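You operate a simulated robot arm through the tools that you are given. There is no shell and no other tool.

Carry out the task below with a simulated robot arm. There is one attempt and no reset: what you move stays moved.

Task
Clamp and run the green board, then store it in the yellow drawer.
Fine: use the yellow clamp; one run; leave the clamp open; shut the drawer. Where these are worked on the way, their far stop is far enough and under half their travel is too little: yellow clamp, yellow drawer.

The check looks at the end state, three seconds after you hand in, the way a careful person would. Anything else that was tipped, shoved, dropped, spilled or broken makes it a failure.

Robot
A 6-joint arm with a two-finger gripper, fixed in place. Base frame: the origin is on the floor under the middle of its stand, x ahead of it, y to its left, z up. Readings come in mm, degrees, newtons and seconds.
It reaches about 1572 mm from its shoulder. Its first joint turns from -166.0 to 166.0 degrees. Payload 2.45 kg.
The TCP is the grasp point between the finger pads, 20 mm short of the fingertips. In the tool frame z runs along the fingers and y along their closing line. The gripper opens to 140 mm; its body begins 168 mm behind the TCP.
Orientation is that of the tool frame in the base frame, as a unit quaternion [w, x, y, z]. With the fingers straight down and closing along the base's y, the tool's x points along the base's -x, its y along +y and its z along -z.

Tools
- The arm moves only by the tool drive_tool. Its arguments are lists of equal length, an entry for each row: "xyz": the shift along the base's x, y, z in units of 100 mm (1.0 is 100 mm), a list of three; "dr": the turn, a rotation vector about the base's x, y, z in units of 90 degrees (1.0 is 90 degrees), a list of three; "fingers": the opening, from 0 (shut) to 1 (fully open). In form: {"xyz": [[x, y, z], ...], "dr": [[rx, ry, rz], ...], "fingers": [fingers, ...]}. A call has 1 to 20 rows; each row is the pose to reach, as a shift and turn from the pose commanded when the call began. A call with a number of a shift or a turn outside -1 to 1 is refused whole. A row lasts 0.2 s, in which the tool goes at most 50 mm and 8.6 degrees; a call with a longer step from one row to the next is refused whole, and so is a gripper value outside its range. Where a pose cannot be reached the arm comes as near as it can. A force on the tool above 70 N (or 10 N above the force at the start of the call, whichever is more), or a blocked arm, ends the call early, and 0.2 s more pass. The fingers move at their own pace (about 45 mm/s each) and stop on an object; they squeeze with about 38 N. The grip force told is the motor's: it shows also when the fingers shut on nothing. Time passes only in rows, and 0.2 s behind the last, so rows that repeat a pose let the fingers close. The reply holds the time, the measured pose of the TCP, the force on the tool along the base axes, the opening and the grip force, in the units named above and with some noise, with the torque about the TCP (base axes, N m) and any sound that the robot's microphone picked up.
- Cameras (640 x 400 px; columns grow to the right, rows downward): "scene" is fixed at [399.3, -499.6, 1473.2]; the picture's right is [0.87, -0.49, 0.00], its down [-0.19, -0.33, -0.92] and it looks along [0.45, 0.81, -0.38] (base axes); focal length 319 px, centre (320, 200). "wrist" rides on the gripper at [78, 11, -209] in the tool frame; the picture's right is [-0.14, 0.99, 0.00], its down [-0.92, -0.13, -0.37] and it looks along [-0.37, -0.05, 0.93] (tool axes); focal length 280 px, centre (320, 200). There is no depth. A picture from a camera that has moved, and an enlarged one, comes with that camera's place and axes in the base frame and with its lens.
- snapshot(camera): a new picture of that camera. No time passes.
- inspect(camera, box): a new picture of the part [left, top, right, bottom] of that camera's present view, enlarged. No time passes.
- finish_job(): hands the job in; it is judged then, once.

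Nothing tells you positions but the pictures and the camera data. Unless the task says otherwise, let go and move clear before handing in.

The tools are called after "Request:" by a JSON object that holds its "op" and its "data". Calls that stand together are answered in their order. drive_tool: Moves the arm, as the interface text tells. Its arguments: {"type":"object","properties":{"xyz":{"type":"array","items":{"type":"array","items":{"type":"number"}}},"dr":{"type":"array","items":{"type":"array","items":{"type":"number"}}},"fingers":{"type":"array","items":{"type":"number"}}},"required":["xyz","dr","fingers"]} The other tools are called the same way: snapshot (camera) takes a picture; inspect (camera, box) takes an enlarged picture of a part of a camera's view; finish_job () hands the job in.

At the start:

```text
t: 0.0
ee_pos: [618.4, 202.9, 1285.6]
tcp_rot: [0.0, -0.001, 1.0, 0.0]
force: [-0.5, 0.0, -0.2]
moment: [0.02, 0.01, 0.01]
grip_width: 140.0
finger_force: 0.1
```

scene: 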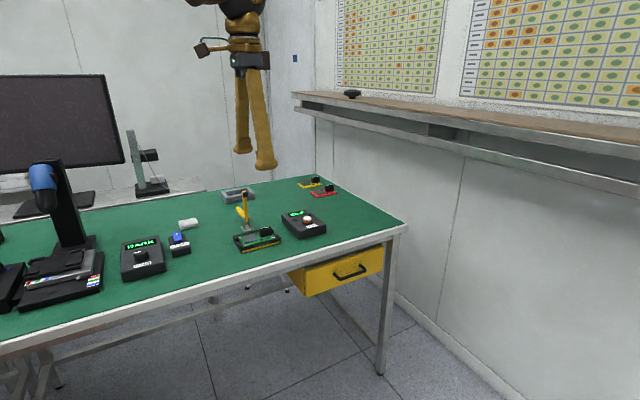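
wrist: 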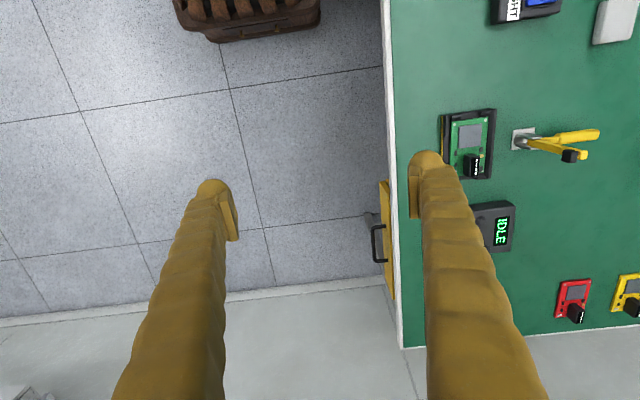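

I see a bench with a green board near a yellow toggle clamp, a control box showing IDLE, red and yellow boards farther off, and a yellow drawer under the bench's edge. I'll look closer before moving.

Request:
{"op": "inspect", "data": {"camera": "scene", "box": [160, 160, 360, 285]}}

Request:
{"op": "inspect", "data": {"camera": "wrist", "box": [360, 0, 640, 175]}}

Request:
{"op": "inspect", "data": {"camera": "wrist", "box": [360, 175, 640, 350]}}

Request:
{"op": "inspect", "data": {"camera": "scene", "box": [220, 180, 350, 261]}}

```text
3.20 times, centred on (260, 222) of scene
camera zoom: at [399.3, -499.6, 1473.2], right [0.87, -0.49, 0.0], down [-0.19, -0.33, -0.92], along [0.45, 0.81, -0.38], focal length 1020 px, centre (512, 128)
```

zoom: 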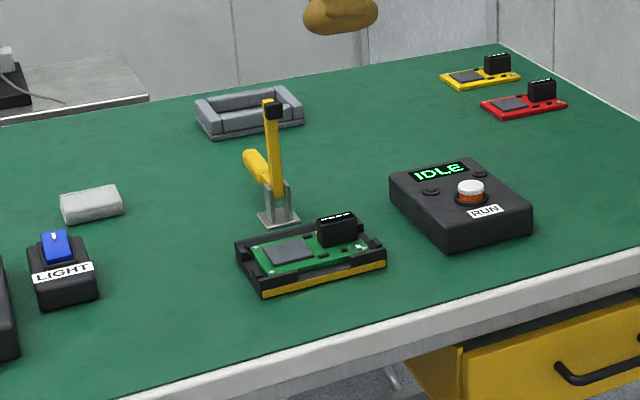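

```text
2.29 times, centred on (500, 88) of wrist
camera zoom: at [540.4, 212.3, 1492.0], right [0.14, 0.99, 0.0], down [0.92, -0.13, 0.37], along [0.37, -0.05, -0.93], focal length 641 px, centre (-91, 457)
```

zoom: 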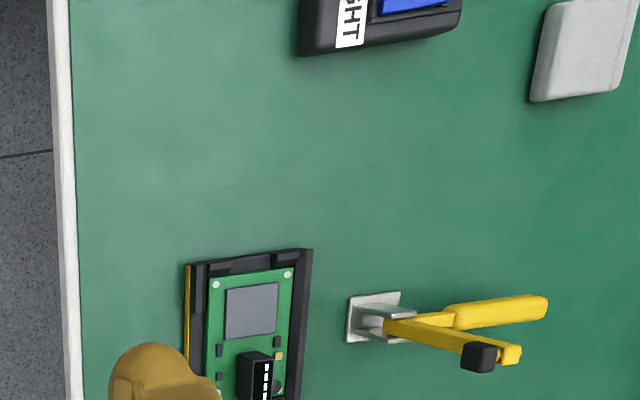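

```text
2.29 times, centred on (500, 262) of wrist
camera zoom: at [540.4, 212.3, 1492.0], right [0.14, 0.99, 0.0], down [0.92, -0.13, 0.37], along [0.37, -0.05, -0.93], focal length 641 px, centre (-91, 57)
```

zoom: 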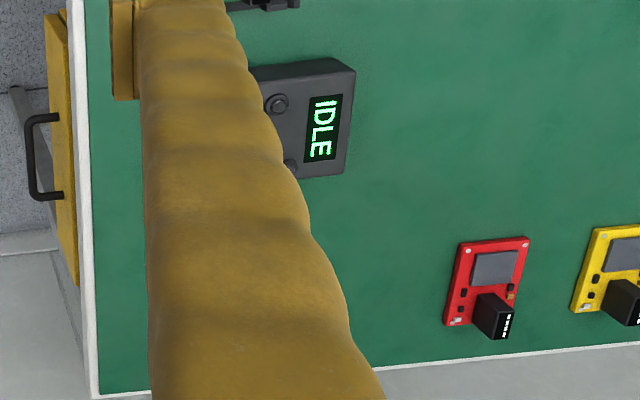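

```text
4.92 times, centred on (285, 220) of scene
camera zoom: at [399.3, -499.6, 1473.2], right [0.87, -0.49, 0.0], down [-0.19, -0.33, -0.92], along [0.45, 0.81, -0.38], focal length 1570 px, centre (492, 99)
```

zoom: 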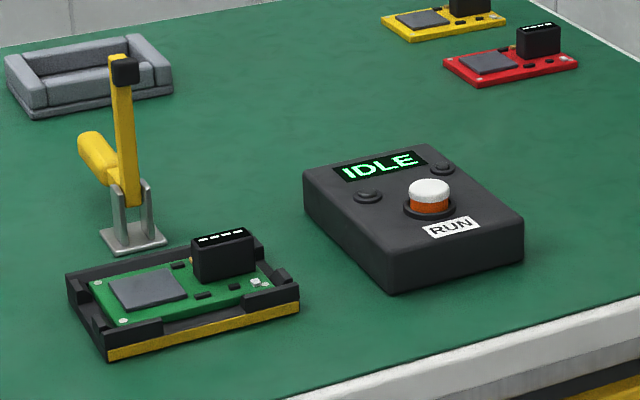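

The green board sits in a black nest with the yellow clamp open behind it, at roughly x 690, y 500–620, bench top near z 900. The RUN box is near (890, 560) and the drawer handle near (977, 316, 783). I'll move the wrist camera over the nest for a better view.

Request:
{"op": "drive_tool", "data": {"xyz": [[-0.1, 0.45, 0], [-0.2, 0.9, 0], [-0.25, 1.0, 0]], "dr": [[0, 0, 0], [0, 0, 0], [0, 0, 0]], "fingers": [1, 1, 1]}}

Request:
{"op": "drive_tool", "data": {"xyz": [[-0.1, 0.45, 0], [-0.2, 0.9, 0], [-0.25, 1.0, 0]], "dr": [[0, 0, 0], [0, 0, 0], [0, 0, 0]], "fingers": [1, 1, 1]}}

Request:
{"op": "drive_tool", "data": {"xyz": [[-0.1, 0.45, 0], [-0.2, 0.9, 0], [-0.25, 1.0, 0], [-0.25, 1.0, 0]], "dr": [[0, 0, 0], [0, 0, 0], [0, 0, 0], [0, 0, 0]], "fingers": [1, 1, 1, 1]}}

Request:
{"op": "snapshot", "data": {"camera": "wrist"}}

Request:
{"op": "snapshot", "data": {"camera": "scene"}}

```text
t: 0.8
ee_pos: [592.4, 305.0, 1285.4]
tcp_rot: [0.001, 0.0, 1.0, 0.0]
force: [-0.1, 0.5, 0.1]
moment: [-0.03, -0.01, 0.0]
grip_width: 140.1
finger_force: 0.0
```

```text
t: 1.6
ee_pos: [566.1, 404.8, 1283.2]
tcp_rot: [0.0, 0.001, 1.0, 0.0]
force: [0.4, -0.8, -0.3]
moment: [-0.02, 0.01, -0.01]
grip_width: 140.1
finger_force: 0.0
```

```text
t: 2.6
ee_pos: [543.2, 502.3, 1284.3]
tcp_rot: [0.0, 0.0, 1.0, -0.001]
force: [0.8, 0.5, -0.5]
moment: [-0.02, -0.01, 0.01]
grip_width: 140.0
finger_force: 0.0
```

```text
taken
camera wrist: at [465.1, 511.4, 1492.0], right [0.14, 0.99, 0.0], down [0.92, -0.13, 0.37], along [0.37, -0.05, -0.93], focal length 280 px, centre (320, 200)
```

wrist: 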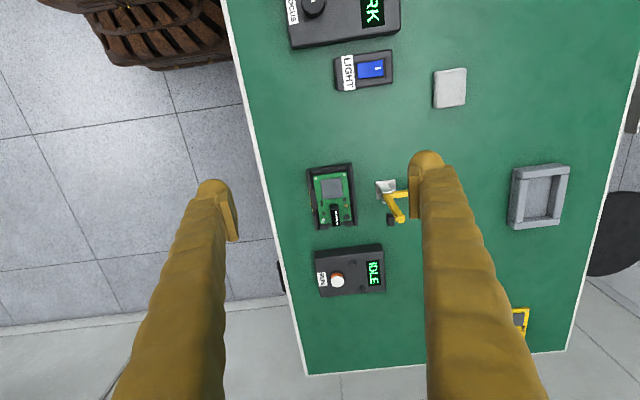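

```text
taken
```

scene: 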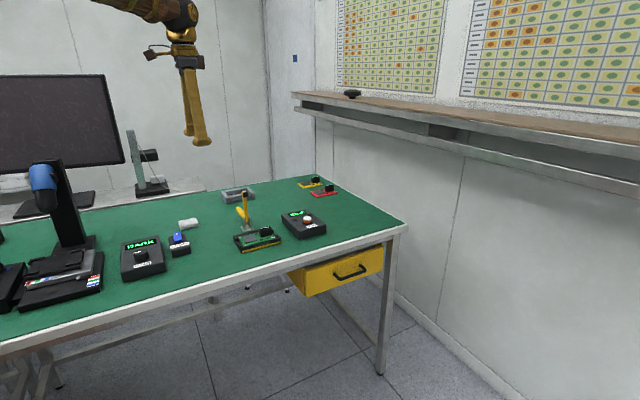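

The wrist view now shows the nest with the board, the clamp, the RUN box and other devices I must leave alone. I'll enlarge for measurements.

Request:
{"op": "inspect", "data": {"camera": "wrist", "box": [270, 140, 430, 240]}}

Request:
{"op": "inspect", "data": {"camera": "wrist", "box": [270, 220, 430, 320]}}

Request:
{"op": "inspect", "data": {"camera": "scene", "box": [270, 230, 430, 330]}}

Request:
{"op": "inspect", "data": {"camera": "scene", "box": [215, 185, 295, 260]}}

```text
4.00 times, centred on (350, 190) of wrist
camera zoom: at [465.1, 511.4, 1492.0], right [0.14, 0.99, 0.0], down [0.92, -0.13, 0.37], along [0.37, -0.05, -0.93], focal length 1122 px, centre (200, 240)
```

zoom: 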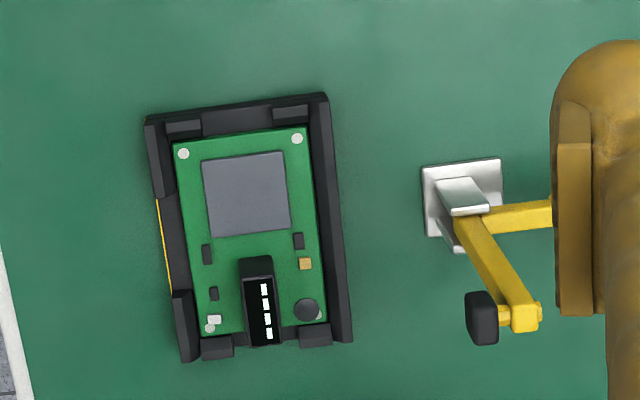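

```text
4.00 times, centred on (350, 270) of wrist
camera zoom: at [465.1, 511.4, 1492.0], right [0.14, 0.99, 0.0], down [0.92, -0.13, 0.37], along [0.37, -0.05, -0.93], focal length 1122 px, centre (200, -80)
```

zoom: 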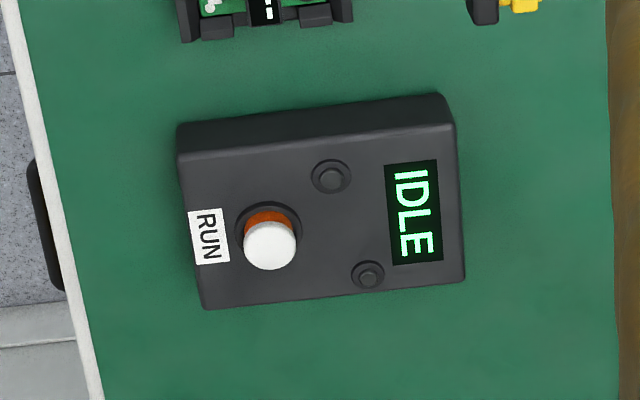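

```text
4.00 times, centred on (350, 280) of scene
camera zoom: at [399.3, -499.6, 1473.2], right [0.87, -0.49, 0.0], down [-0.19, -0.33, -0.92], along [0.45, 0.81, -0.38], focal length 1275 px, centre (200, -120)
```

zoom: 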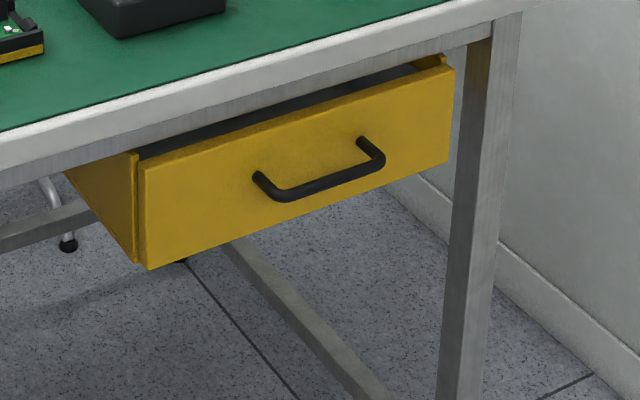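

```text
5.33 times, centred on (255, 222) of scene
camera zoom: at [399.3, -499.6, 1473.2], right [0.87, -0.49, 0.0], down [-0.19, -0.33, -0.92], along [0.45, 0.81, -0.38], focal length 1701 px, centre (667, 80)
```

zoom: 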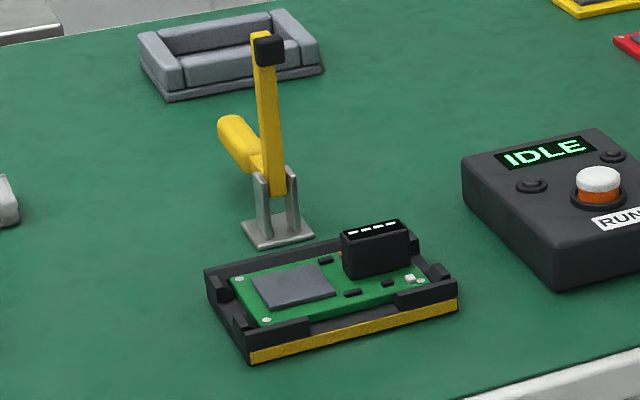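

The nest is axis-aligned, about x 623–769, y 460–557, and the clamp base is near (695, 620). I'll tilt the camera to look at the clamp sideways from the -x side, to understand its mechanism.

Request:
{"op": "drive_tool", "data": {"xyz": [[-0.07, 0.16, -0.15], [-0.13, 0.32, -0.3], [-0.2, 0.48, -0.45], [-0.27, 0.64, -0.6], [-0.33, 0.8, -0.75], [-0.4, 0.95, -0.9]], "dr": [[0, -0.083, 0], [0, -0.166, 0], [0, -0.25, 0], [0, -0.333, 0], [0, -0.416, 0], [0, -0.5, 0]], "fingers": [1, 1, 1, 1, 1, 1]}}

Request:
{"op": "snapshot", "data": {"camera": "wrist"}}

Request:
{"op": "snapshot", "data": {"camera": "scene"}}

```text
t: 3.6
ee_pos: [554.7, 584.3, 1090.0]
tcp_rot: [0.214, -0.006, 0.974, -0.077]
force: [-0.5, 0.6, -0.7]
moment: [-0.01, -0.09, 0.0]
grip_width: 140.0
finger_force: 0.1
stopped in row 5: the arm was blocked; the commanded pose is now the measured one
```

```text
taken
camera wrist: at [396.5, 621.0, 1240.7], right [0.15, 0.98, -0.09], down [0.68, -0.03, 0.73], along [0.72, -0.17, -0.67], focal length 280 px, centre (320, 200)
```

wrist: 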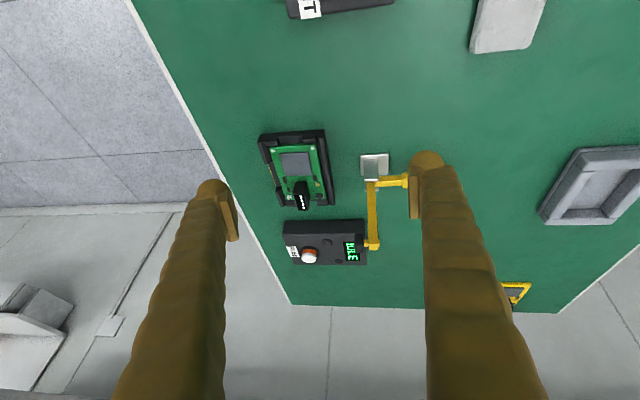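

```text
taken
```

scene: 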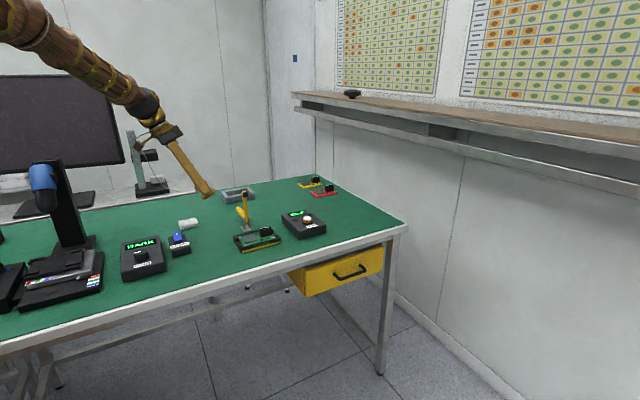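

The arm hit a limit while tilting (tool forces are near zero and nothing on the bench moved). I'll go back upright and up, then choose a gentler viewpoint.

Request:
{"op": "drive_tool", "data": {"xyz": [[0, 0, 0.2], [0, 0, 0.4], [0, 0, 0.6], [0, 0, 0.8], [0, 0, 0.9]], "dr": [[0.02, 0.055, -0.0016], [0.04, 0.11, -0.0032], [0.06, 0.165, -0.0048], [0.08, 0.22, -0.0064], [0.099, 0.275, -0.008]], "fingers": [1, 1, 1, 1, 1]}}

Request:
{"op": "snapshot", "data": {"camera": "scene"}}

```text
t: 4.8
ee_pos: [550.2, 586.6, 1182.8]
tcp_rot: [0.001, -0.001, 1.0, 0.003]
force: [0.2, 0.0, 0.1]
moment: [-0.04, -0.02, -0.01]
grip_width: 139.8
finger_force: 0.0
```

```text
taken
```

scene: 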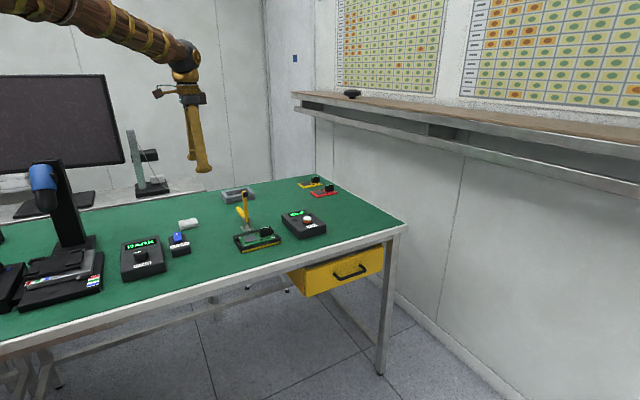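

Upright again at z 1183. I'll take close views here of the clamp and nest.

Request:
{"op": "snapshot", "data": {"camera": "wrist"}}

Request:
{"op": "inspect", "data": {"camera": "wrist", "box": [220, 140, 420, 265]}}

```text
taken
camera wrist: at [471.7, 595.3, 1390.9], right [0.14, 0.99, 0.01], down [0.92, -0.13, 0.37], along [0.37, -0.04, -0.93], focal length 280 px, centre (320, 200)
```

wrist: 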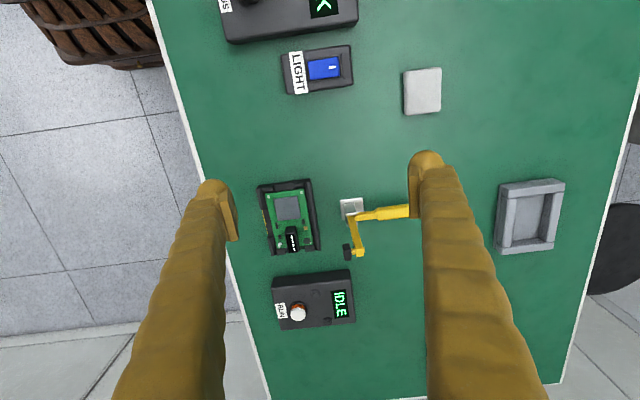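

```text
3.20 times, centred on (320, 202) of wrist
camera zoom: at [471.7, 595.3, 1390.9], right [0.14, 0.99, 0.01], down [0.92, -0.13, 0.37], along [0.37, -0.04, -0.93], focal length 897 px, centre (320, 192)
```

zoom: 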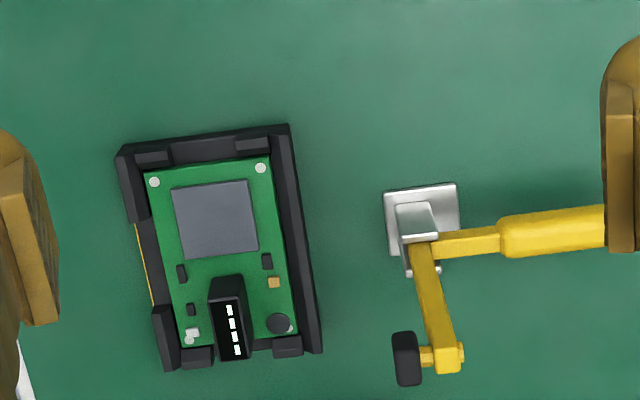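

The clamp reads as a rigid rocker: pivot near (696, 623, 930), arm upright with its pad near (696, 605, 1043), handle lying back toward +y at about z 920. I'll check the finger shape and then place the shut fingers behind the arm.

Request:
{"op": "inspect", "data": {"camera": "scene", "box": [130, 30, 290, 190]}}

Request:
{"op": "drive_tool", "data": {"xyz": [[0.2, 0.1, 0], [0.4, 0.2, 0], [0.6, 0.4, 0], [0.8, 0.6, 0], [0.95, 0.8, 0], [0.95, 0.8, 0], [0.95, 0.8, 0], [0.95, 0.8, 0], [0.95, 0.8, 0]], "dr": [[0, 0, 0], [0, 0, 0], [0, 0, 0], [0, 0, 0], [0, 0, 0], [0, 0, 0], [0, 0, 0], [0, 0, 0], [0, 0, 0]], "fingers": [0, 0, 0, 0, 0, 0, 0, 0, 0]}}

Request:
{"op": "snapshot", "data": {"camera": "wrist"}}

Request:
{"op": "snapshot", "data": {"camera": "scene"}}

```text
2.50 times, centred on (210, 110) of scene
camera zoom: at [399.3, -499.6, 1473.2], right [0.87, -0.49, 0.0], down [-0.19, -0.33, -0.92], along [0.45, 0.81, -0.38], focal length 797 px, centre (595, 425)
```

zoom: 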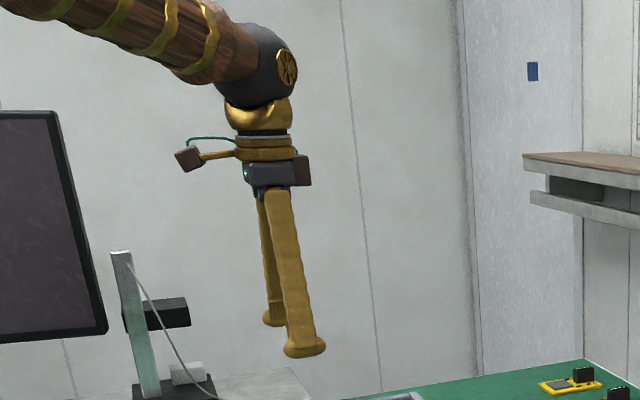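

```text
t: 6.8
ee_pos: [648.3, 666.4, 1184.4]
tcp_rot: [0.001, -0.001, 1.0, 0.003]
force: [-0.8, 0.3, -0.2]
moment: [0.0, 0.02, -0.02]
grip_width: 0.0
finger_force: 29.2
```

```text
taken
camera wrist: at [569.4, 674.5, 1391.3], right [0.14, 0.99, 0.01], down [0.92, -0.13, 0.37], along [0.37, -0.04, -0.93], focal length 280 px, centre (320, 200)
```

wrist: 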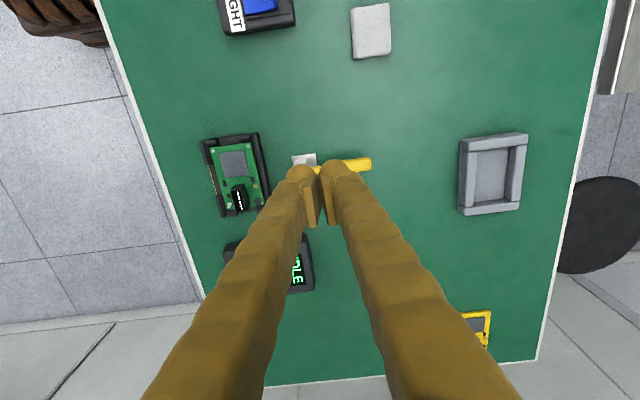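

```text
taken
```

scene: 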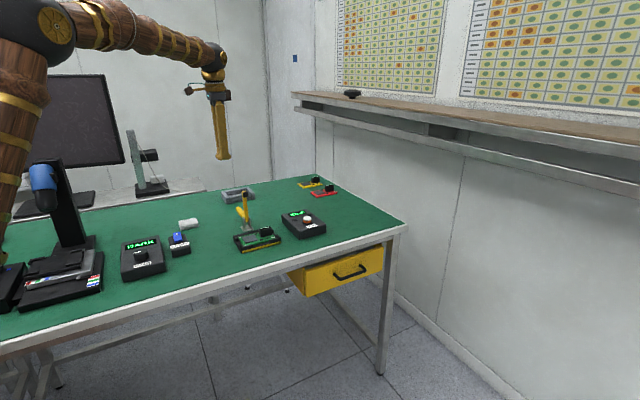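

Fingers are shut at (648, 666, 1184). I'll move to x 698 behind the clamp arm and descend to about z 1050.

Request:
{"op": "drive_tool", "data": {"xyz": [[0.25, 0.02, 0], [0.5, 0.05, 0], [0.5, 0.05, -0.4], [0.5, 0.05, -0.8], [0.5, 0.05, -0.8]], "dr": [[0, 0, 0], [0, 0, 0], [0, 0, 0], [0, 0, 0], [0, 0, 0]], "fingers": [0, 0, 0, 0, 0]}}

Request:
{"op": "snapshot", "data": {"camera": "wrist"}}

Request:
{"op": "inspect", "data": {"camera": "scene", "box": [170, 100, 330, 260]}}

```text
t: 8.1
ee_pos: [698.7, 672.5, 1103.9]
tcp_rot: [0.001, -0.001, 1.0, 0.003]
force: [0.1, 0.2, 0.2]
moment: [0.01, -0.02, 0.04]
grip_width: 0.0
finger_force: 29.5
```

```text
taken
camera wrist: at [620.1, 680.1, 1310.5], right [0.14, 0.99, 0.01], down [0.92, -0.13, 0.37], along [0.37, -0.04, -0.93], focal length 280 px, centre (320, 200)
```

wrist: 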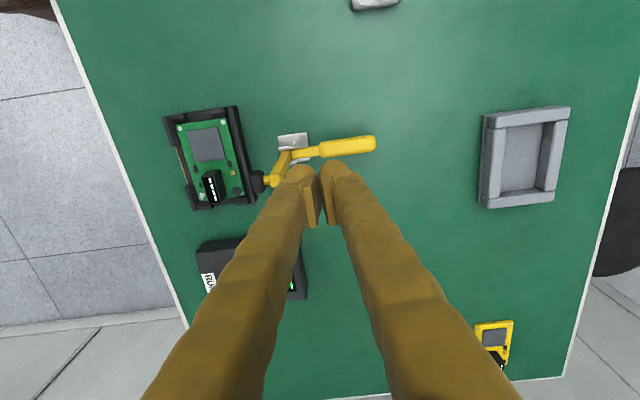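

```text
2.50 times, centred on (250, 180) of scene
camera zoom: at [399.3, -499.6, 1473.2], right [0.87, -0.49, 0.0], down [-0.19, -0.33, -0.92], along [0.45, 0.81, -0.38], focal length 797 px, centre (495, 250)
```

zoom: 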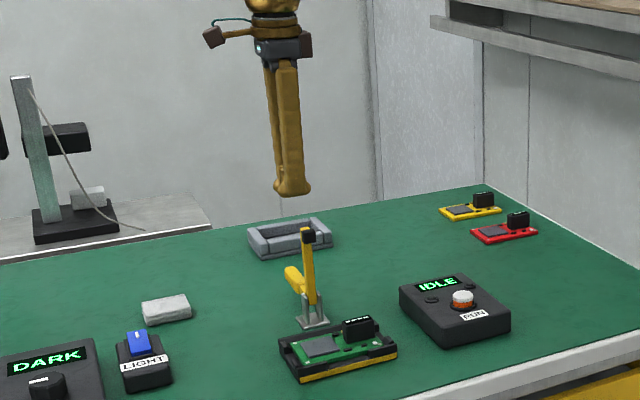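

The shut fingers are directly behind the arm. I'll descend and begin pushing the arm over toward -y along its arc, slowly.

Request:
{"op": "drive_tool", "data": {"xyz": [[0, 0, -0.28], [0, 0, -0.56], [0, -0.1, -0.57], [0, -0.2, -0.58], [0, -0.3, -0.59], [0, -0.375, -0.6], [0, -0.375, -0.6]], "dr": [[0, 0, 0], [0, 0, 0], [0, 0, 0], [0, 0, 0], [0, 0, 0], [0, 0, 0], [0, 0, 0]], "fingers": [0, 0, 0, 0, 0, 0, 0]}}

Request:
{"op": "inspect", "data": {"camera": "scene", "box": [190, 130, 310, 260]}}

Request:
{"op": "snapshot", "data": {"camera": "wrist"}}

```text
t: 9.7
ee_pos: [695.9, 634.5, 1041.4]
tcp_rot: [0.002, -0.002, 1.0, 0.003]
force: [0.6, 0.5, -0.3]
moment: [-0.01, -0.06, 0.02]
grip_width: 0.0
finger_force: 29.6
```

```text
3.08 times, centred on (250, 195) of scene
camera zoom: at [399.3, -499.6, 1473.2], right [0.87, -0.49, 0.0], down [-0.19, -0.33, -0.92], along [0.45, 0.81, -0.38], focal length 981 px, centre (535, 215)
```

zoom: 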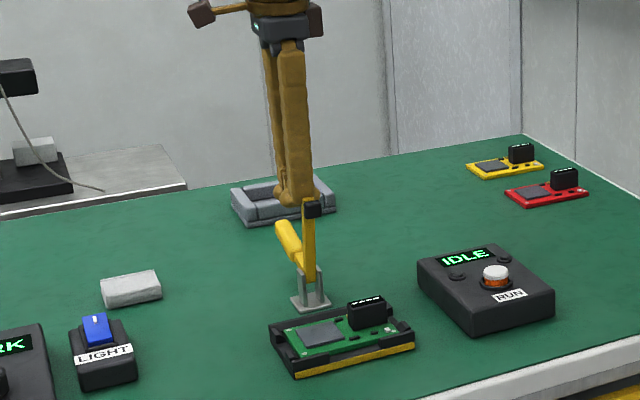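

```text
taken
camera wrist: at [617.3, 642.1, 1249.1], right [0.14, 0.99, 0.01], down [0.92, -0.13, 0.37], along [0.37, -0.04, -0.93], focal length 280 px, centre (320, 200)
```

wrist: 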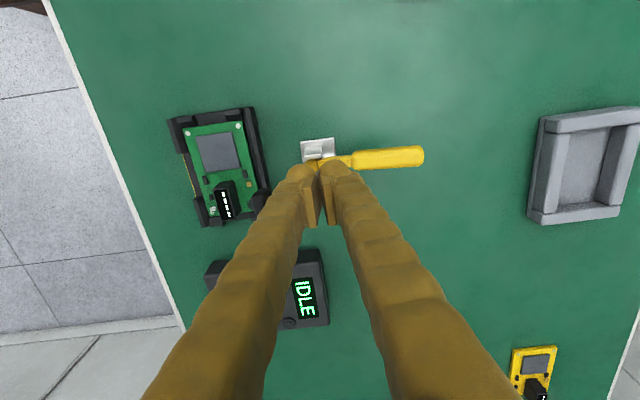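

The arm has started to lean with almost no resistance. I'll continue along the arc.

Request:
{"op": "drive_tool", "data": {"xyz": [[0, -0.12, -0.02], [0, -0.24, -0.05], [0, -0.34, -0.11], [0, -0.44, -0.18], [0, -0.52, -0.27], [0, -0.6, -0.37], [0, -0.6, -0.37]], "dr": [[0, 0, 0], [0, 0, 0], [0, 0, 0], [0, 0, 0], [0, 0, 0], [0, 0, 0], [0, 0, 0]], "fingers": [0, 0, 0, 0, 0, 0, 0]}}

Request:
{"op": "inspect", "data": {"camera": "scene", "box": [190, 130, 310, 260]}}

Request:
{"op": "snapshot", "data": {"camera": "wrist"}}

```text
t: 11.2
ee_pos: [696.6, 573.8, 1005.9]
tcp_rot: [0.002, -0.001, 1.0, 0.004]
force: [0.5, 0.6, -0.3]
moment: [0.0, 0.0, 0.0]
grip_width: 0.1
finger_force: 29.5
```

```text
3.08 times, centred on (250, 195) of scene
camera zoom: at [399.3, -499.6, 1473.2], right [0.87, -0.49, 0.0], down [-0.19, -0.33, -0.92], along [0.45, 0.81, -0.38], focal length 981 px, centre (535, 215)
```

zoom: 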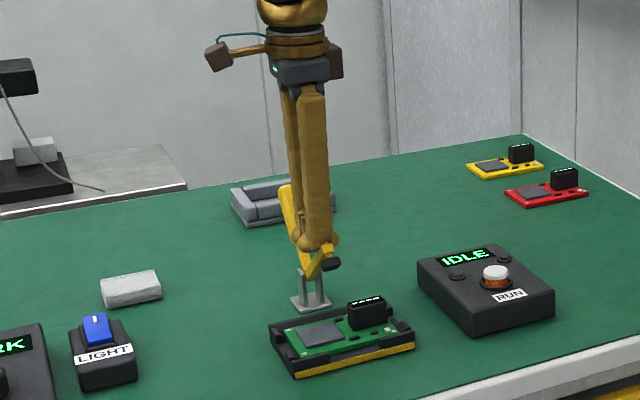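

```text
taken
camera wrist: at [618.5, 582.2, 1212.3], right [0.14, 0.99, 0.01], down [0.92, -0.13, 0.37], along [0.37, -0.04, -0.93], focal length 280 px, centre (320, 200)
```

wrist: 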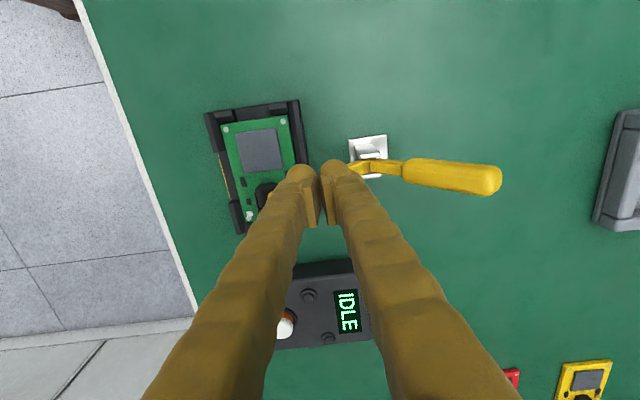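

The arm is about 55° down and the handle is rising as expected. Continuing downward more slowly toward the board.

Request:
{"op": "drive_tool", "data": {"xyz": [[0, -0.06, -0.1], [0, -0.11, -0.2], [0, -0.14, -0.28], [0, -0.155, -0.35], [0, -0.155, -0.35]], "dr": [[0, 0, 0], [0, 0, 0], [0, 0, 0], [0, 0, 0], [0, 0, 0]], "fingers": [0, 0, 0, 0, 0]}}

Request:
{"op": "inspect", "data": {"camera": "scene", "box": [190, 130, 310, 260]}}

Request:
{"op": "snapshot", "data": {"camera": "wrist"}}

```text
t: 12.4
ee_pos: [696.2, 556.8, 970.9]
tcp_rot: [0.002, -0.001, 1.0, 0.004]
force: [-0.6, -0.2, -0.1]
moment: [0.01, -0.01, 0.0]
grip_width: 0.0
finger_force: 29.6
```

```text
3.08 times, centred on (250, 195) of scene
camera zoom: at [399.3, -499.6, 1473.2], right [0.87, -0.49, 0.0], down [-0.19, -0.33, -0.92], along [0.45, 0.81, -0.38], focal length 981 px, centre (535, 215)
```

zoom: 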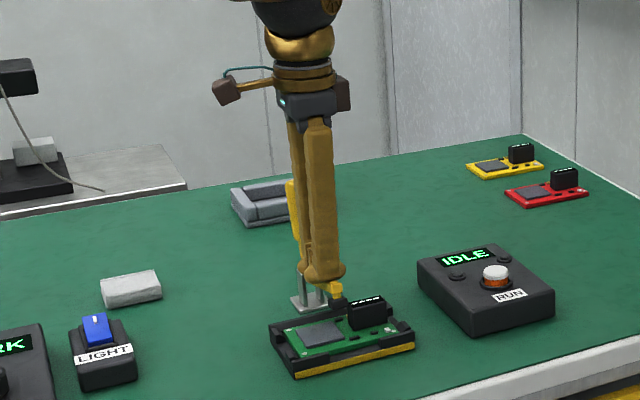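

```text
taken
camera wrist: at [618.7, 566.4, 1178.5], right [0.14, 0.99, 0.01], down [0.92, -0.13, 0.37], along [0.37, -0.04, -0.93], focal length 280 px, centre (320, 200)
```

wrist: 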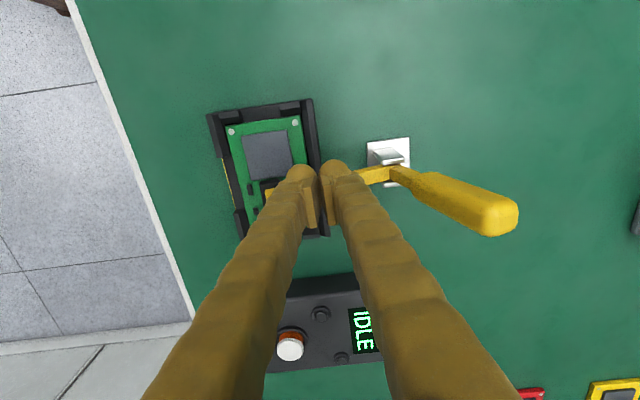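

Arm nearly horizontal and no force yet. I'll continue down in small steps and watch the force.

Request:
{"op": "drive_tool", "data": {"xyz": [[0, -0.01, -0.05], [0, -0.01, -0.1], [0, -0.01, -0.14], [0, -0.01, -0.14]], "dr": [[0, 0, 0], [0, 0, 0], [0, 0, 0], [0, 0, 0]], "fingers": [0, 0, 0, 0]}}

Request:
{"op": "inspect", "data": {"camera": "scene", "box": [190, 160, 310, 260]}}

Request:
{"op": "inspect", "data": {"camera": "wrist", "box": [180, 70, 540, 270]}}

```text
t: 13.4
ee_pos: [696.4, 557.7, 956.3]
tcp_rot: [0.002, -0.001, 1.0, 0.004]
force: [0.2, -1.3, 0.7]
moment: [0.02, 0.01, -0.01]
grip_width: 0.0
finger_force: 29.6
```

```text
4.00 times, centred on (250, 210) of scene
camera zoom: at [399.3, -499.6, 1473.2], right [0.87, -0.49, 0.0], down [-0.19, -0.33, -0.92], along [0.45, 0.81, -0.38], focal length 1275 px, centre (600, 160)
```

zoom: 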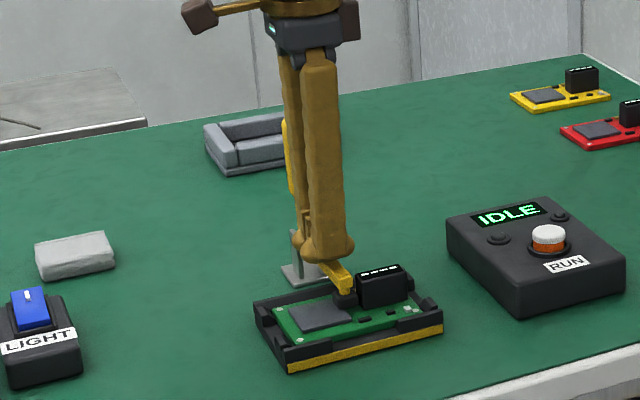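

```text
1.78 times, centred on (360, 170) of wrist
camera zoom: at [618.2, 565.6, 1164.0], right [0.14, 0.99, 0.01], down [0.92, -0.13, 0.37], along [0.37, -0.04, -0.93], focal length 498 px, centre (249, 253)
```

zoom: 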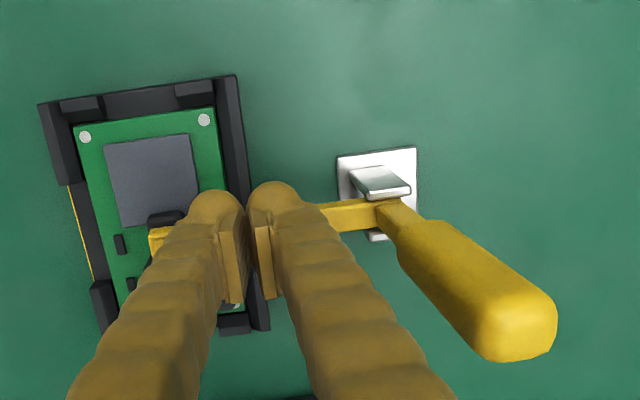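

The pad is almost on the board and the handle is nearly vertical. I'll press on in small steps until I feel the stop.

Request:
{"op": "drive_tool", "data": {"xyz": [[0, 0, -0.03], [0, 0, -0.06], [0, 0, -0.09], [0, 0, -0.09]], "dr": [[0, 0, 0], [0, 0, 0], [0, 0, 0], [0, 0, 0]], "fingers": [0, 0, 0, 0]}}

Request:
{"op": "inspect", "data": {"camera": "scene", "box": [190, 160, 310, 260]}}

```text
t: 14.4
ee_pos: [695.5, 556.7, 951.8]
tcp_rot: [0.004, -0.002, 1.0, 0.005]
force: [-4.1, -11.6, 68.6]
moment: [-0.97, -0.13, -0.07]
grip_width: 0.0
finger_force: 29.2
```

```text
4.00 times, centred on (250, 210) of scene
camera zoom: at [399.3, -499.6, 1473.2], right [0.87, -0.49, 0.0], down [-0.19, -0.33, -0.92], along [0.45, 0.81, -0.38], focal length 1275 px, centre (600, 160)
```

zoom: 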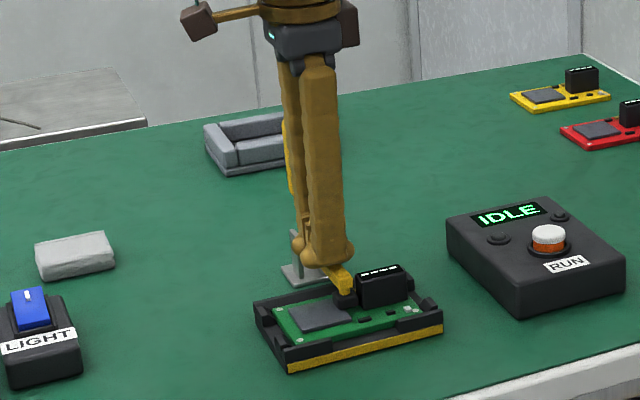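

The arm is at its stop (68 N reaction). I'll lift off straight up and check that the clamp stays closed.

Request:
{"op": "drive_tool", "data": {"xyz": [[0, 0, 0.2], [0, 0, 0.5], [0, 0, 0.9], [0, 0, 1.0], [0, 0, 1.0]], "dr": [[0, 0, 0], [0, 0, 0], [0, 0, 0], [0, 0, 0], [0, 0, 0]], "fingers": [0, 0, 0, 0, 0]}}

Request:
{"op": "drive_tool", "data": {"xyz": [[0, 0, 0.4], [0, 0, 0.8], [0, 0, 1.0], [0, 0, 1.0]], "dr": [[0, 0, 0], [0, 0, 0], [0, 0, 0], [0, 0, 0]], "fingers": [0, 0, 0, 0]}}

Request:
{"op": "inspect", "data": {"camera": "scene", "box": [190, 150, 350, 260]}}

Request:
{"op": "snapshot", "data": {"camera": "wrist"}}

```text
t: 15.7
ee_pos: [697.8, 556.7, 1049.5]
tcp_rot: [0.001, -0.002, 1.0, 0.003]
force: [-0.8, 0.0, 0.0]
moment: [-0.02, 0.02, 0.02]
grip_width: 0.0
finger_force: 29.5
```

```text
t: 16.6
ee_pos: [692.7, 559.4, 1148.9]
tcp_rot: [0.001, -0.001, 1.0, 0.003]
force: [0.2, -0.2, -0.7]
moment: [-0.02, 0.0, 0.0]
grip_width: 0.0
finger_force: 29.8
```

```text
3.64 times, centred on (270, 205) of scene
camera zoom: at [399.3, -499.6, 1473.2], right [0.87, -0.49, 0.0], down [-0.19, -0.33, -0.92], along [0.45, 0.81, -0.38], focal length 1160 px, centre (502, 182)
```

zoom: 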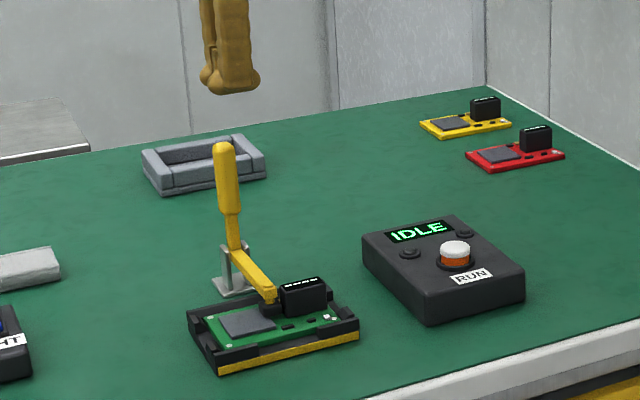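

```text
taken
camera wrist: at [615.1, 567.3, 1355.5], right [0.14, 0.99, 0.01], down [0.92, -0.13, 0.37], along [0.37, -0.04, -0.93], focal length 280 px, centre (320, 200)
```

wrist: 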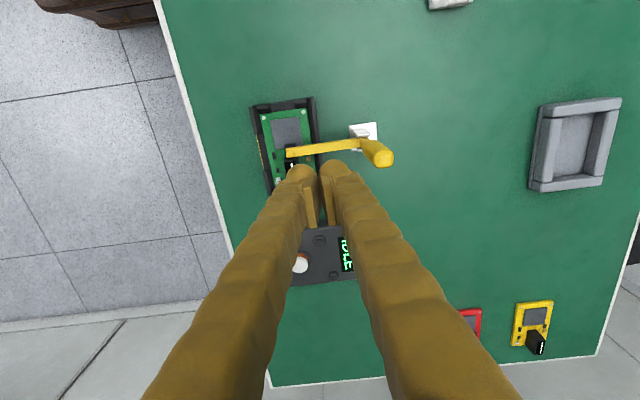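

The clamp is closed and holds, with the handle standing near y 630. Next I'll go over to the RUN button; first a closer look at it.

Request:
{"op": "inspect", "data": {"camera": "wrist", "box": [230, 80, 420, 199]}}

Request:
{"op": "inspect", "data": {"camera": "scene", "box": [230, 200, 330, 260]}}

Request:
{"op": "drive_tool", "data": {"xyz": [[0.2, -0.15, 0], [0.4, -0.3, 0], [0.6, -0.45, 0], [0.8, -0.55, 0], [0.95, -0.65, 0], [0.95, -0.65, 0]], "dr": [[0, 0, 0], [0, 0, 0], [0, 0, 0], [0, 0, 0], [0, 0, 0], [0, 0, 0]], "fingers": [0, 0, 0, 0, 0, 0]}}

Request:
{"op": "snapshot", "data": {"camera": "wrist"}}

```text
3.36 times, centred on (325, 140) of wrist
camera zoom: at [615.1, 567.3, 1355.5], right [0.14, 0.99, 0.01], down [0.92, -0.13, 0.37], along [0.37, -0.04, -0.93], focal length 942 px, centre (303, 403)
```

zoom: 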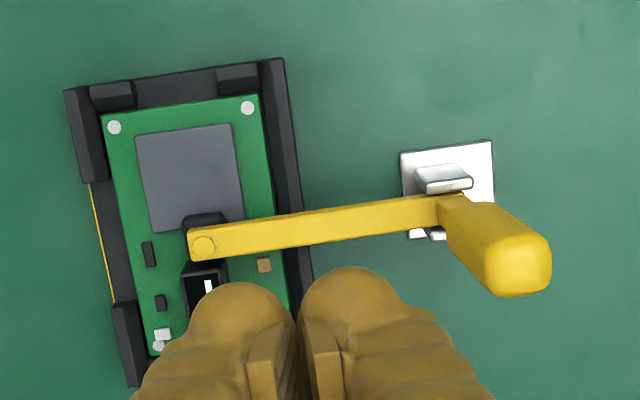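

```text
6.40 times, centred on (280, 230) of scene
camera zoom: at [399.3, -499.6, 1473.2], right [0.87, -0.49, 0.0], down [-0.19, -0.33, -0.92], along [0.45, 0.81, -0.38], focal length 2041 px, centre (576, 8)
```

zoom: 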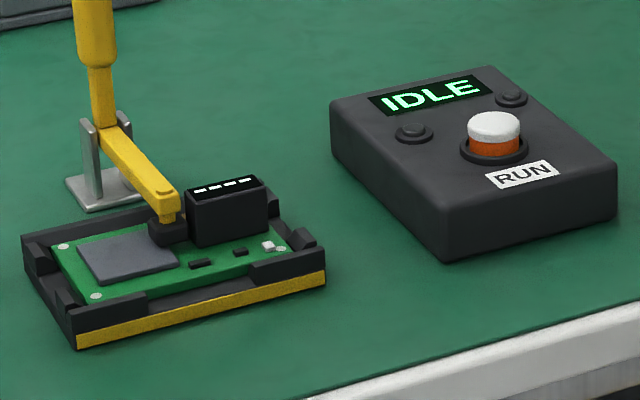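

```text
t: 18.1
ee_pos: [791.3, 493.5, 1147.0]
tcp_rot: [0.001, -0.001, 1.0, 0.004]
force: [-0.2, 0.3, -0.1]
moment: [0.0, 0.0, 0.02]
grip_width: 0.1
finger_force: 29.3
```

```text
taken
camera wrist: at [713.4, 501.1, 1354.8], right [0.14, 0.99, 0.01], down [0.92, -0.13, 0.37], along [0.37, -0.04, -0.93], focal length 280 px, centre (320, 200)
```

wrist: 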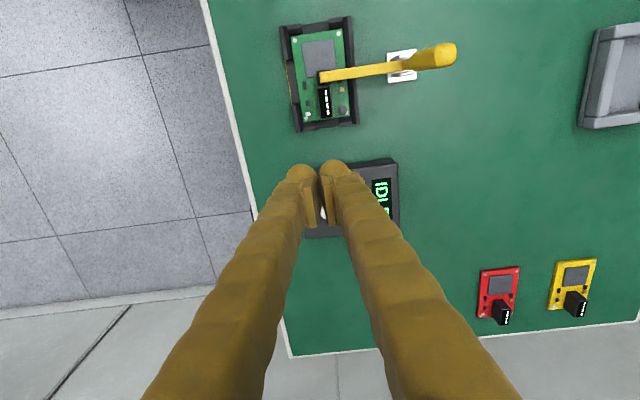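

The clamp pad sits on the board with the display still IDLE. I'll move above the RUN button at about (894, 488) and come down toward it.

Request:
{"op": "drive_tool", "data": {"xyz": [[0.35, -0.01, 0], [0.7, -0.02, 0], [1.0, -0.03, 0], [1.0, -0.03, -0.4], [1.0, -0.03, -0.8], [1.0, -0.03, -1.0], [1.0, -0.03, -1.0]], "dr": [[0, 0, 0], [0, 0, 0], [0, 0, 0], [0, 0, 0], [0, 0, 0], [0, 0, 0], [0, 0, 0]], "fingers": [0, 0, 0, 0, 0, 0, 0]}}

Request:
{"op": "inspect", "data": {"camera": "scene", "box": [250, 160, 350, 250]}}

Request:
{"op": "snapshot", "data": {"camera": "wrist"}}

```text
t: 19.6
ee_pos: [890.7, 488.7, 1047.3]
tcp_rot: [0.003, -0.001, 1.0, 0.003]
force: [0.3, -0.5, -0.6]
moment: [0.0, 0.0, -0.02]
grip_width: 0.0
finger_force: 28.7
```

```text
4.44 times, centred on (300, 205) of scene
camera zoom: at [399.3, -499.6, 1473.2], right [0.87, -0.49, 0.0], down [-0.19, -0.33, -0.92], along [0.45, 0.81, -0.38], focal length 1417 px, centre (409, 178)
```

zoom: 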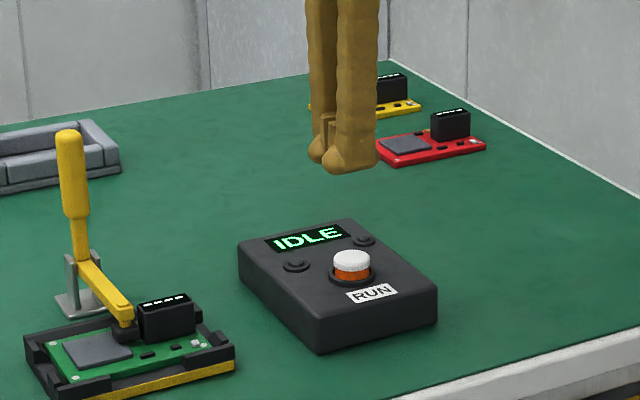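

```text
taken
camera wrist: at [812.1, 496.1, 1255.3], right [0.14, 0.99, 0.01], down [0.92, -0.13, 0.37], along [0.37, -0.04, -0.93], focal length 280 px, centre (320, 200)
```

wrist: 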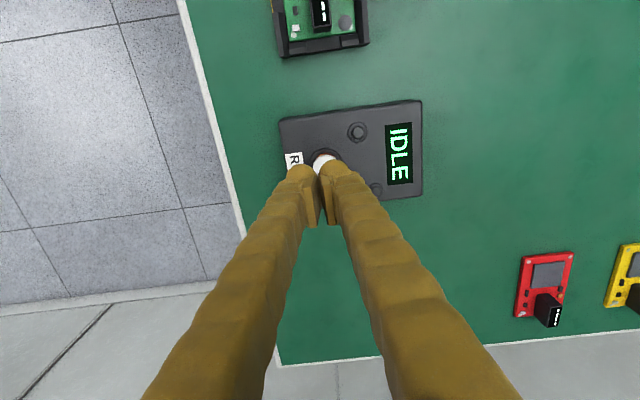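

Fingers are right above the button. I'll descend to just above it and then press in small steps, checking the display.

Request:
{"op": "drive_tool", "data": {"xyz": [[-0.01, 0.02, -0.3], [-0.02, 0.02, -0.6], [-0.02, 0.02, -0.7], [-0.02, 0.02, -0.74], [-0.02, 0.02, -0.74]], "dr": [[0, 0, 0], [0, 0, 0], [0, 0, 0], [0, 0, 0], [0, 0, 0]], "fingers": [0, 0, 0, 0, 0]}}

Request:
{"op": "inspect", "data": {"camera": "scene", "box": [250, 160, 350, 250]}}

```text
t: 20.9
ee_pos: [889.1, 492.4, 974.3]
tcp_rot: [0.002, -0.001, 1.0, 0.004]
force: [0.0, -0.3, -0.1]
moment: [-0.03, 0.0, 0.0]
grip_width: 0.2
finger_force: 29.5
```

```text
4.44 times, centred on (300, 205) of scene
camera zoom: at [399.3, -499.6, 1473.2], right [0.87, -0.49, 0.0], down [-0.19, -0.33, -0.92], along [0.45, 0.81, -0.38], focal length 1417 px, centre (409, 178)
```

zoom: 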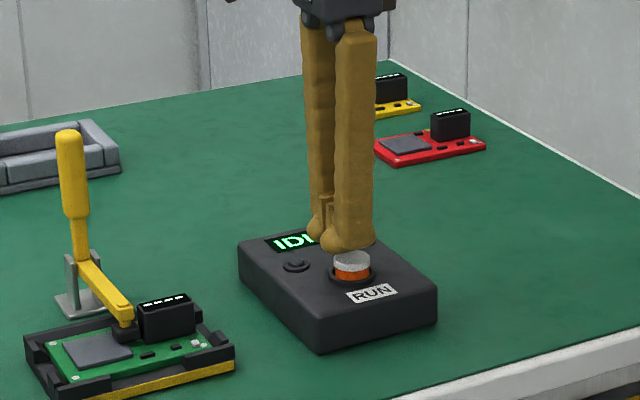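

The fingertips are about a centimetre above the cap. I'll press in small steps.

Request:
{"op": "drive_tool", "data": {"xyz": [[0.03, -0.02, -0.03], [0.03, -0.02, -0.06], [0.03, -0.02, -0.09], [0.03, -0.02, -0.11]], "dr": [[0, 0, 0], [0, 0, 0], [0, 0, 0], [0, 0, 0]], "fingers": [0, 0, 0, 0]}}

Request:
{"op": "inspect", "data": {"camera": "scene", "box": [250, 160, 350, 250]}}

Request:
{"op": "inspect", "data": {"camera": "wrist", "box": [260, 80, 460, 205]}}

```text
t: 21.9
ee_pos: [891.6, 490.7, 963.6]
tcp_rot: [0.002, -0.001, 1.0, 0.004]
force: [-0.9, 0.1, -0.3]
moment: [-0.02, 0.02, -0.02]
grip_width: 0.0
finger_force: 28.9
```

```text
4.44 times, centred on (300, 205) of scene
camera zoom: at [399.3, -499.6, 1473.2], right [0.87, -0.49, 0.0], down [-0.19, -0.33, -0.92], along [0.45, 0.81, -0.38], focal length 1417 px, centre (409, 178)
```

zoom: 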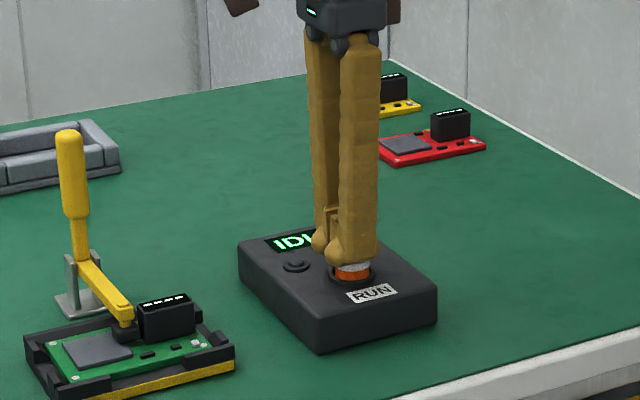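

```text
3.20 times, centred on (360, 142) of wrist
camera zoom: at [813.0, 497.7, 1170.6], right [0.14, 0.99, 0.01], down [0.92, -0.13, 0.37], along [0.37, -0.04, -0.93], focal length 897 px, centre (192, 384)
```

zoom: 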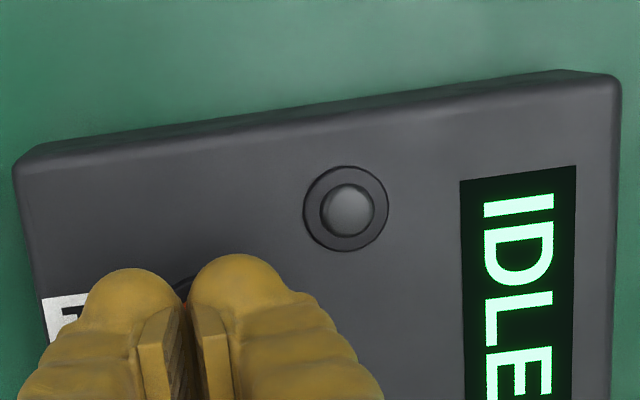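

No contact yet. Continuing to press down gently.

Request:
{"op": "drive_tool", "data": {"xyz": [[0, 0, -0.03], [0, 0, -0.05], [0, 0, -0.07], [0, 0, -0.07]], "dr": [[0, 0, 0], [0, 0, 0], [0, 0, 0], [0, 0, 0]], "fingers": [0, 0, 0, 0]}}

Request:
{"op": "inspect", "data": {"camera": "wrist", "box": [260, 80, 460, 205]}}

Request:
{"op": "inspect", "data": {"camera": "scene", "box": [250, 160, 350, 250]}}

```text
t: 22.9
ee_pos: [892.8, 488.8, 955.9]
tcp_rot: [0.002, -0.001, 1.0, 0.003]
force: [1.4, 0.1, 2.0]
moment: [-0.03, 0.02, -0.01]
grip_width: 6.1
finger_force: 29.5
heard: click
```

```text
3.20 times, centred on (360, 142) of wrist
camera zoom: at [813.6, 496.5, 1163.6], right [0.14, 0.99, 0.01], down [0.92, -0.13, 0.37], along [0.37, -0.04, -0.93], focal length 897 px, centre (192, 384)
```

zoom: 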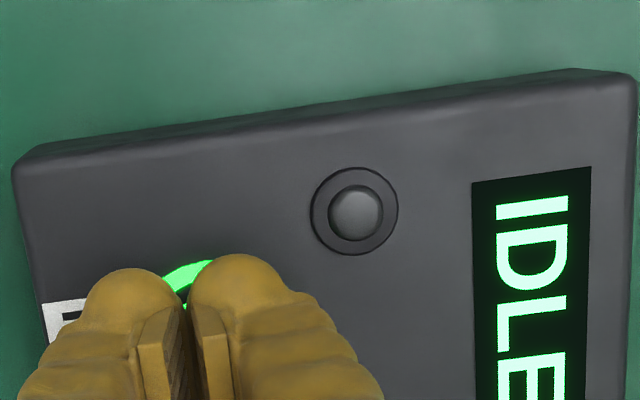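

```text
4.44 times, centred on (300, 205) of scene
camera zoom: at [399.3, -499.6, 1473.2], right [0.87, -0.49, 0.0], down [-0.19, -0.33, -0.92], along [0.45, 0.81, -0.38], focal length 1417 px, centre (409, 178)
```

zoom: 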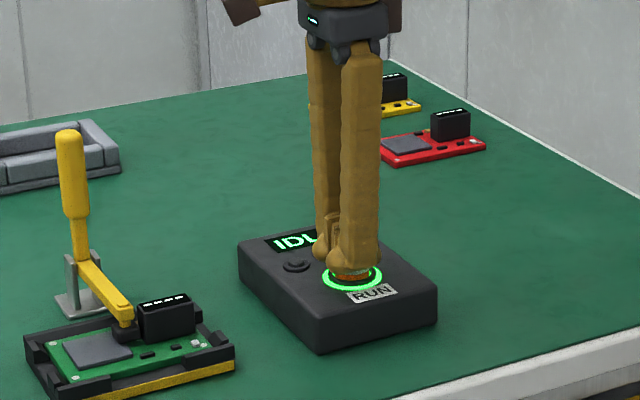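

A click was heard and the ring around the button lit green. I'll lift off straight up and see what the display does.

Request:
{"op": "drive_tool", "data": {"xyz": [[0, 0, 0.1], [0, 0, 0.3], [0, 0, 0.6], [0, 0, 0.6]], "dr": [[0, 0, 0], [0, 0, 0], [0, 0, 0], [0, 0, 0]], "fingers": [0, 0, 0, 0]}}

Request:
{"op": "inspect", "data": {"camera": "scene", "box": [230, 160, 350, 260]}}

Request:
{"op": "snapshot", "data": {"camera": "wrist"}}

```text
t: 23.9
ee_pos: [890.9, 489.3, 1015.7]
tcp_rot: [0.003, -0.001, 1.0, 0.004]
force: [1.4, -0.5, 0.2]
moment: [0.0, 0.0, 0.01]
grip_width: 0.2
finger_force: 29.3
```

```text
4.00 times, centred on (290, 210) of scene
camera zoom: at [399.3, -499.6, 1473.2], right [0.87, -0.49, 0.0], down [-0.19, -0.33, -0.92], along [0.45, 0.81, -0.38], focal length 1275 px, centre (440, 160)
```

zoom: 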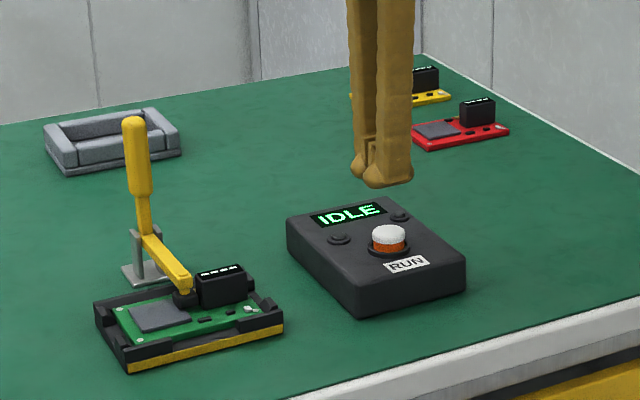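

```text
taken
camera wrist: at [813.2, 497.2, 1222.9], right [0.14, 0.99, 0.01], down [0.92, -0.13, 0.37], along [0.37, -0.04, -0.93], focal length 280 px, centre (320, 200)
```

wrist: 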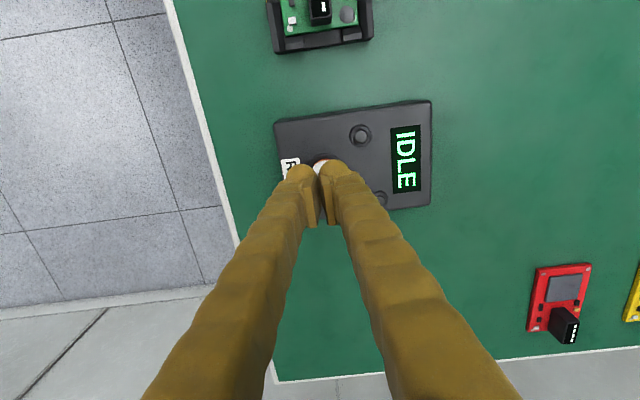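

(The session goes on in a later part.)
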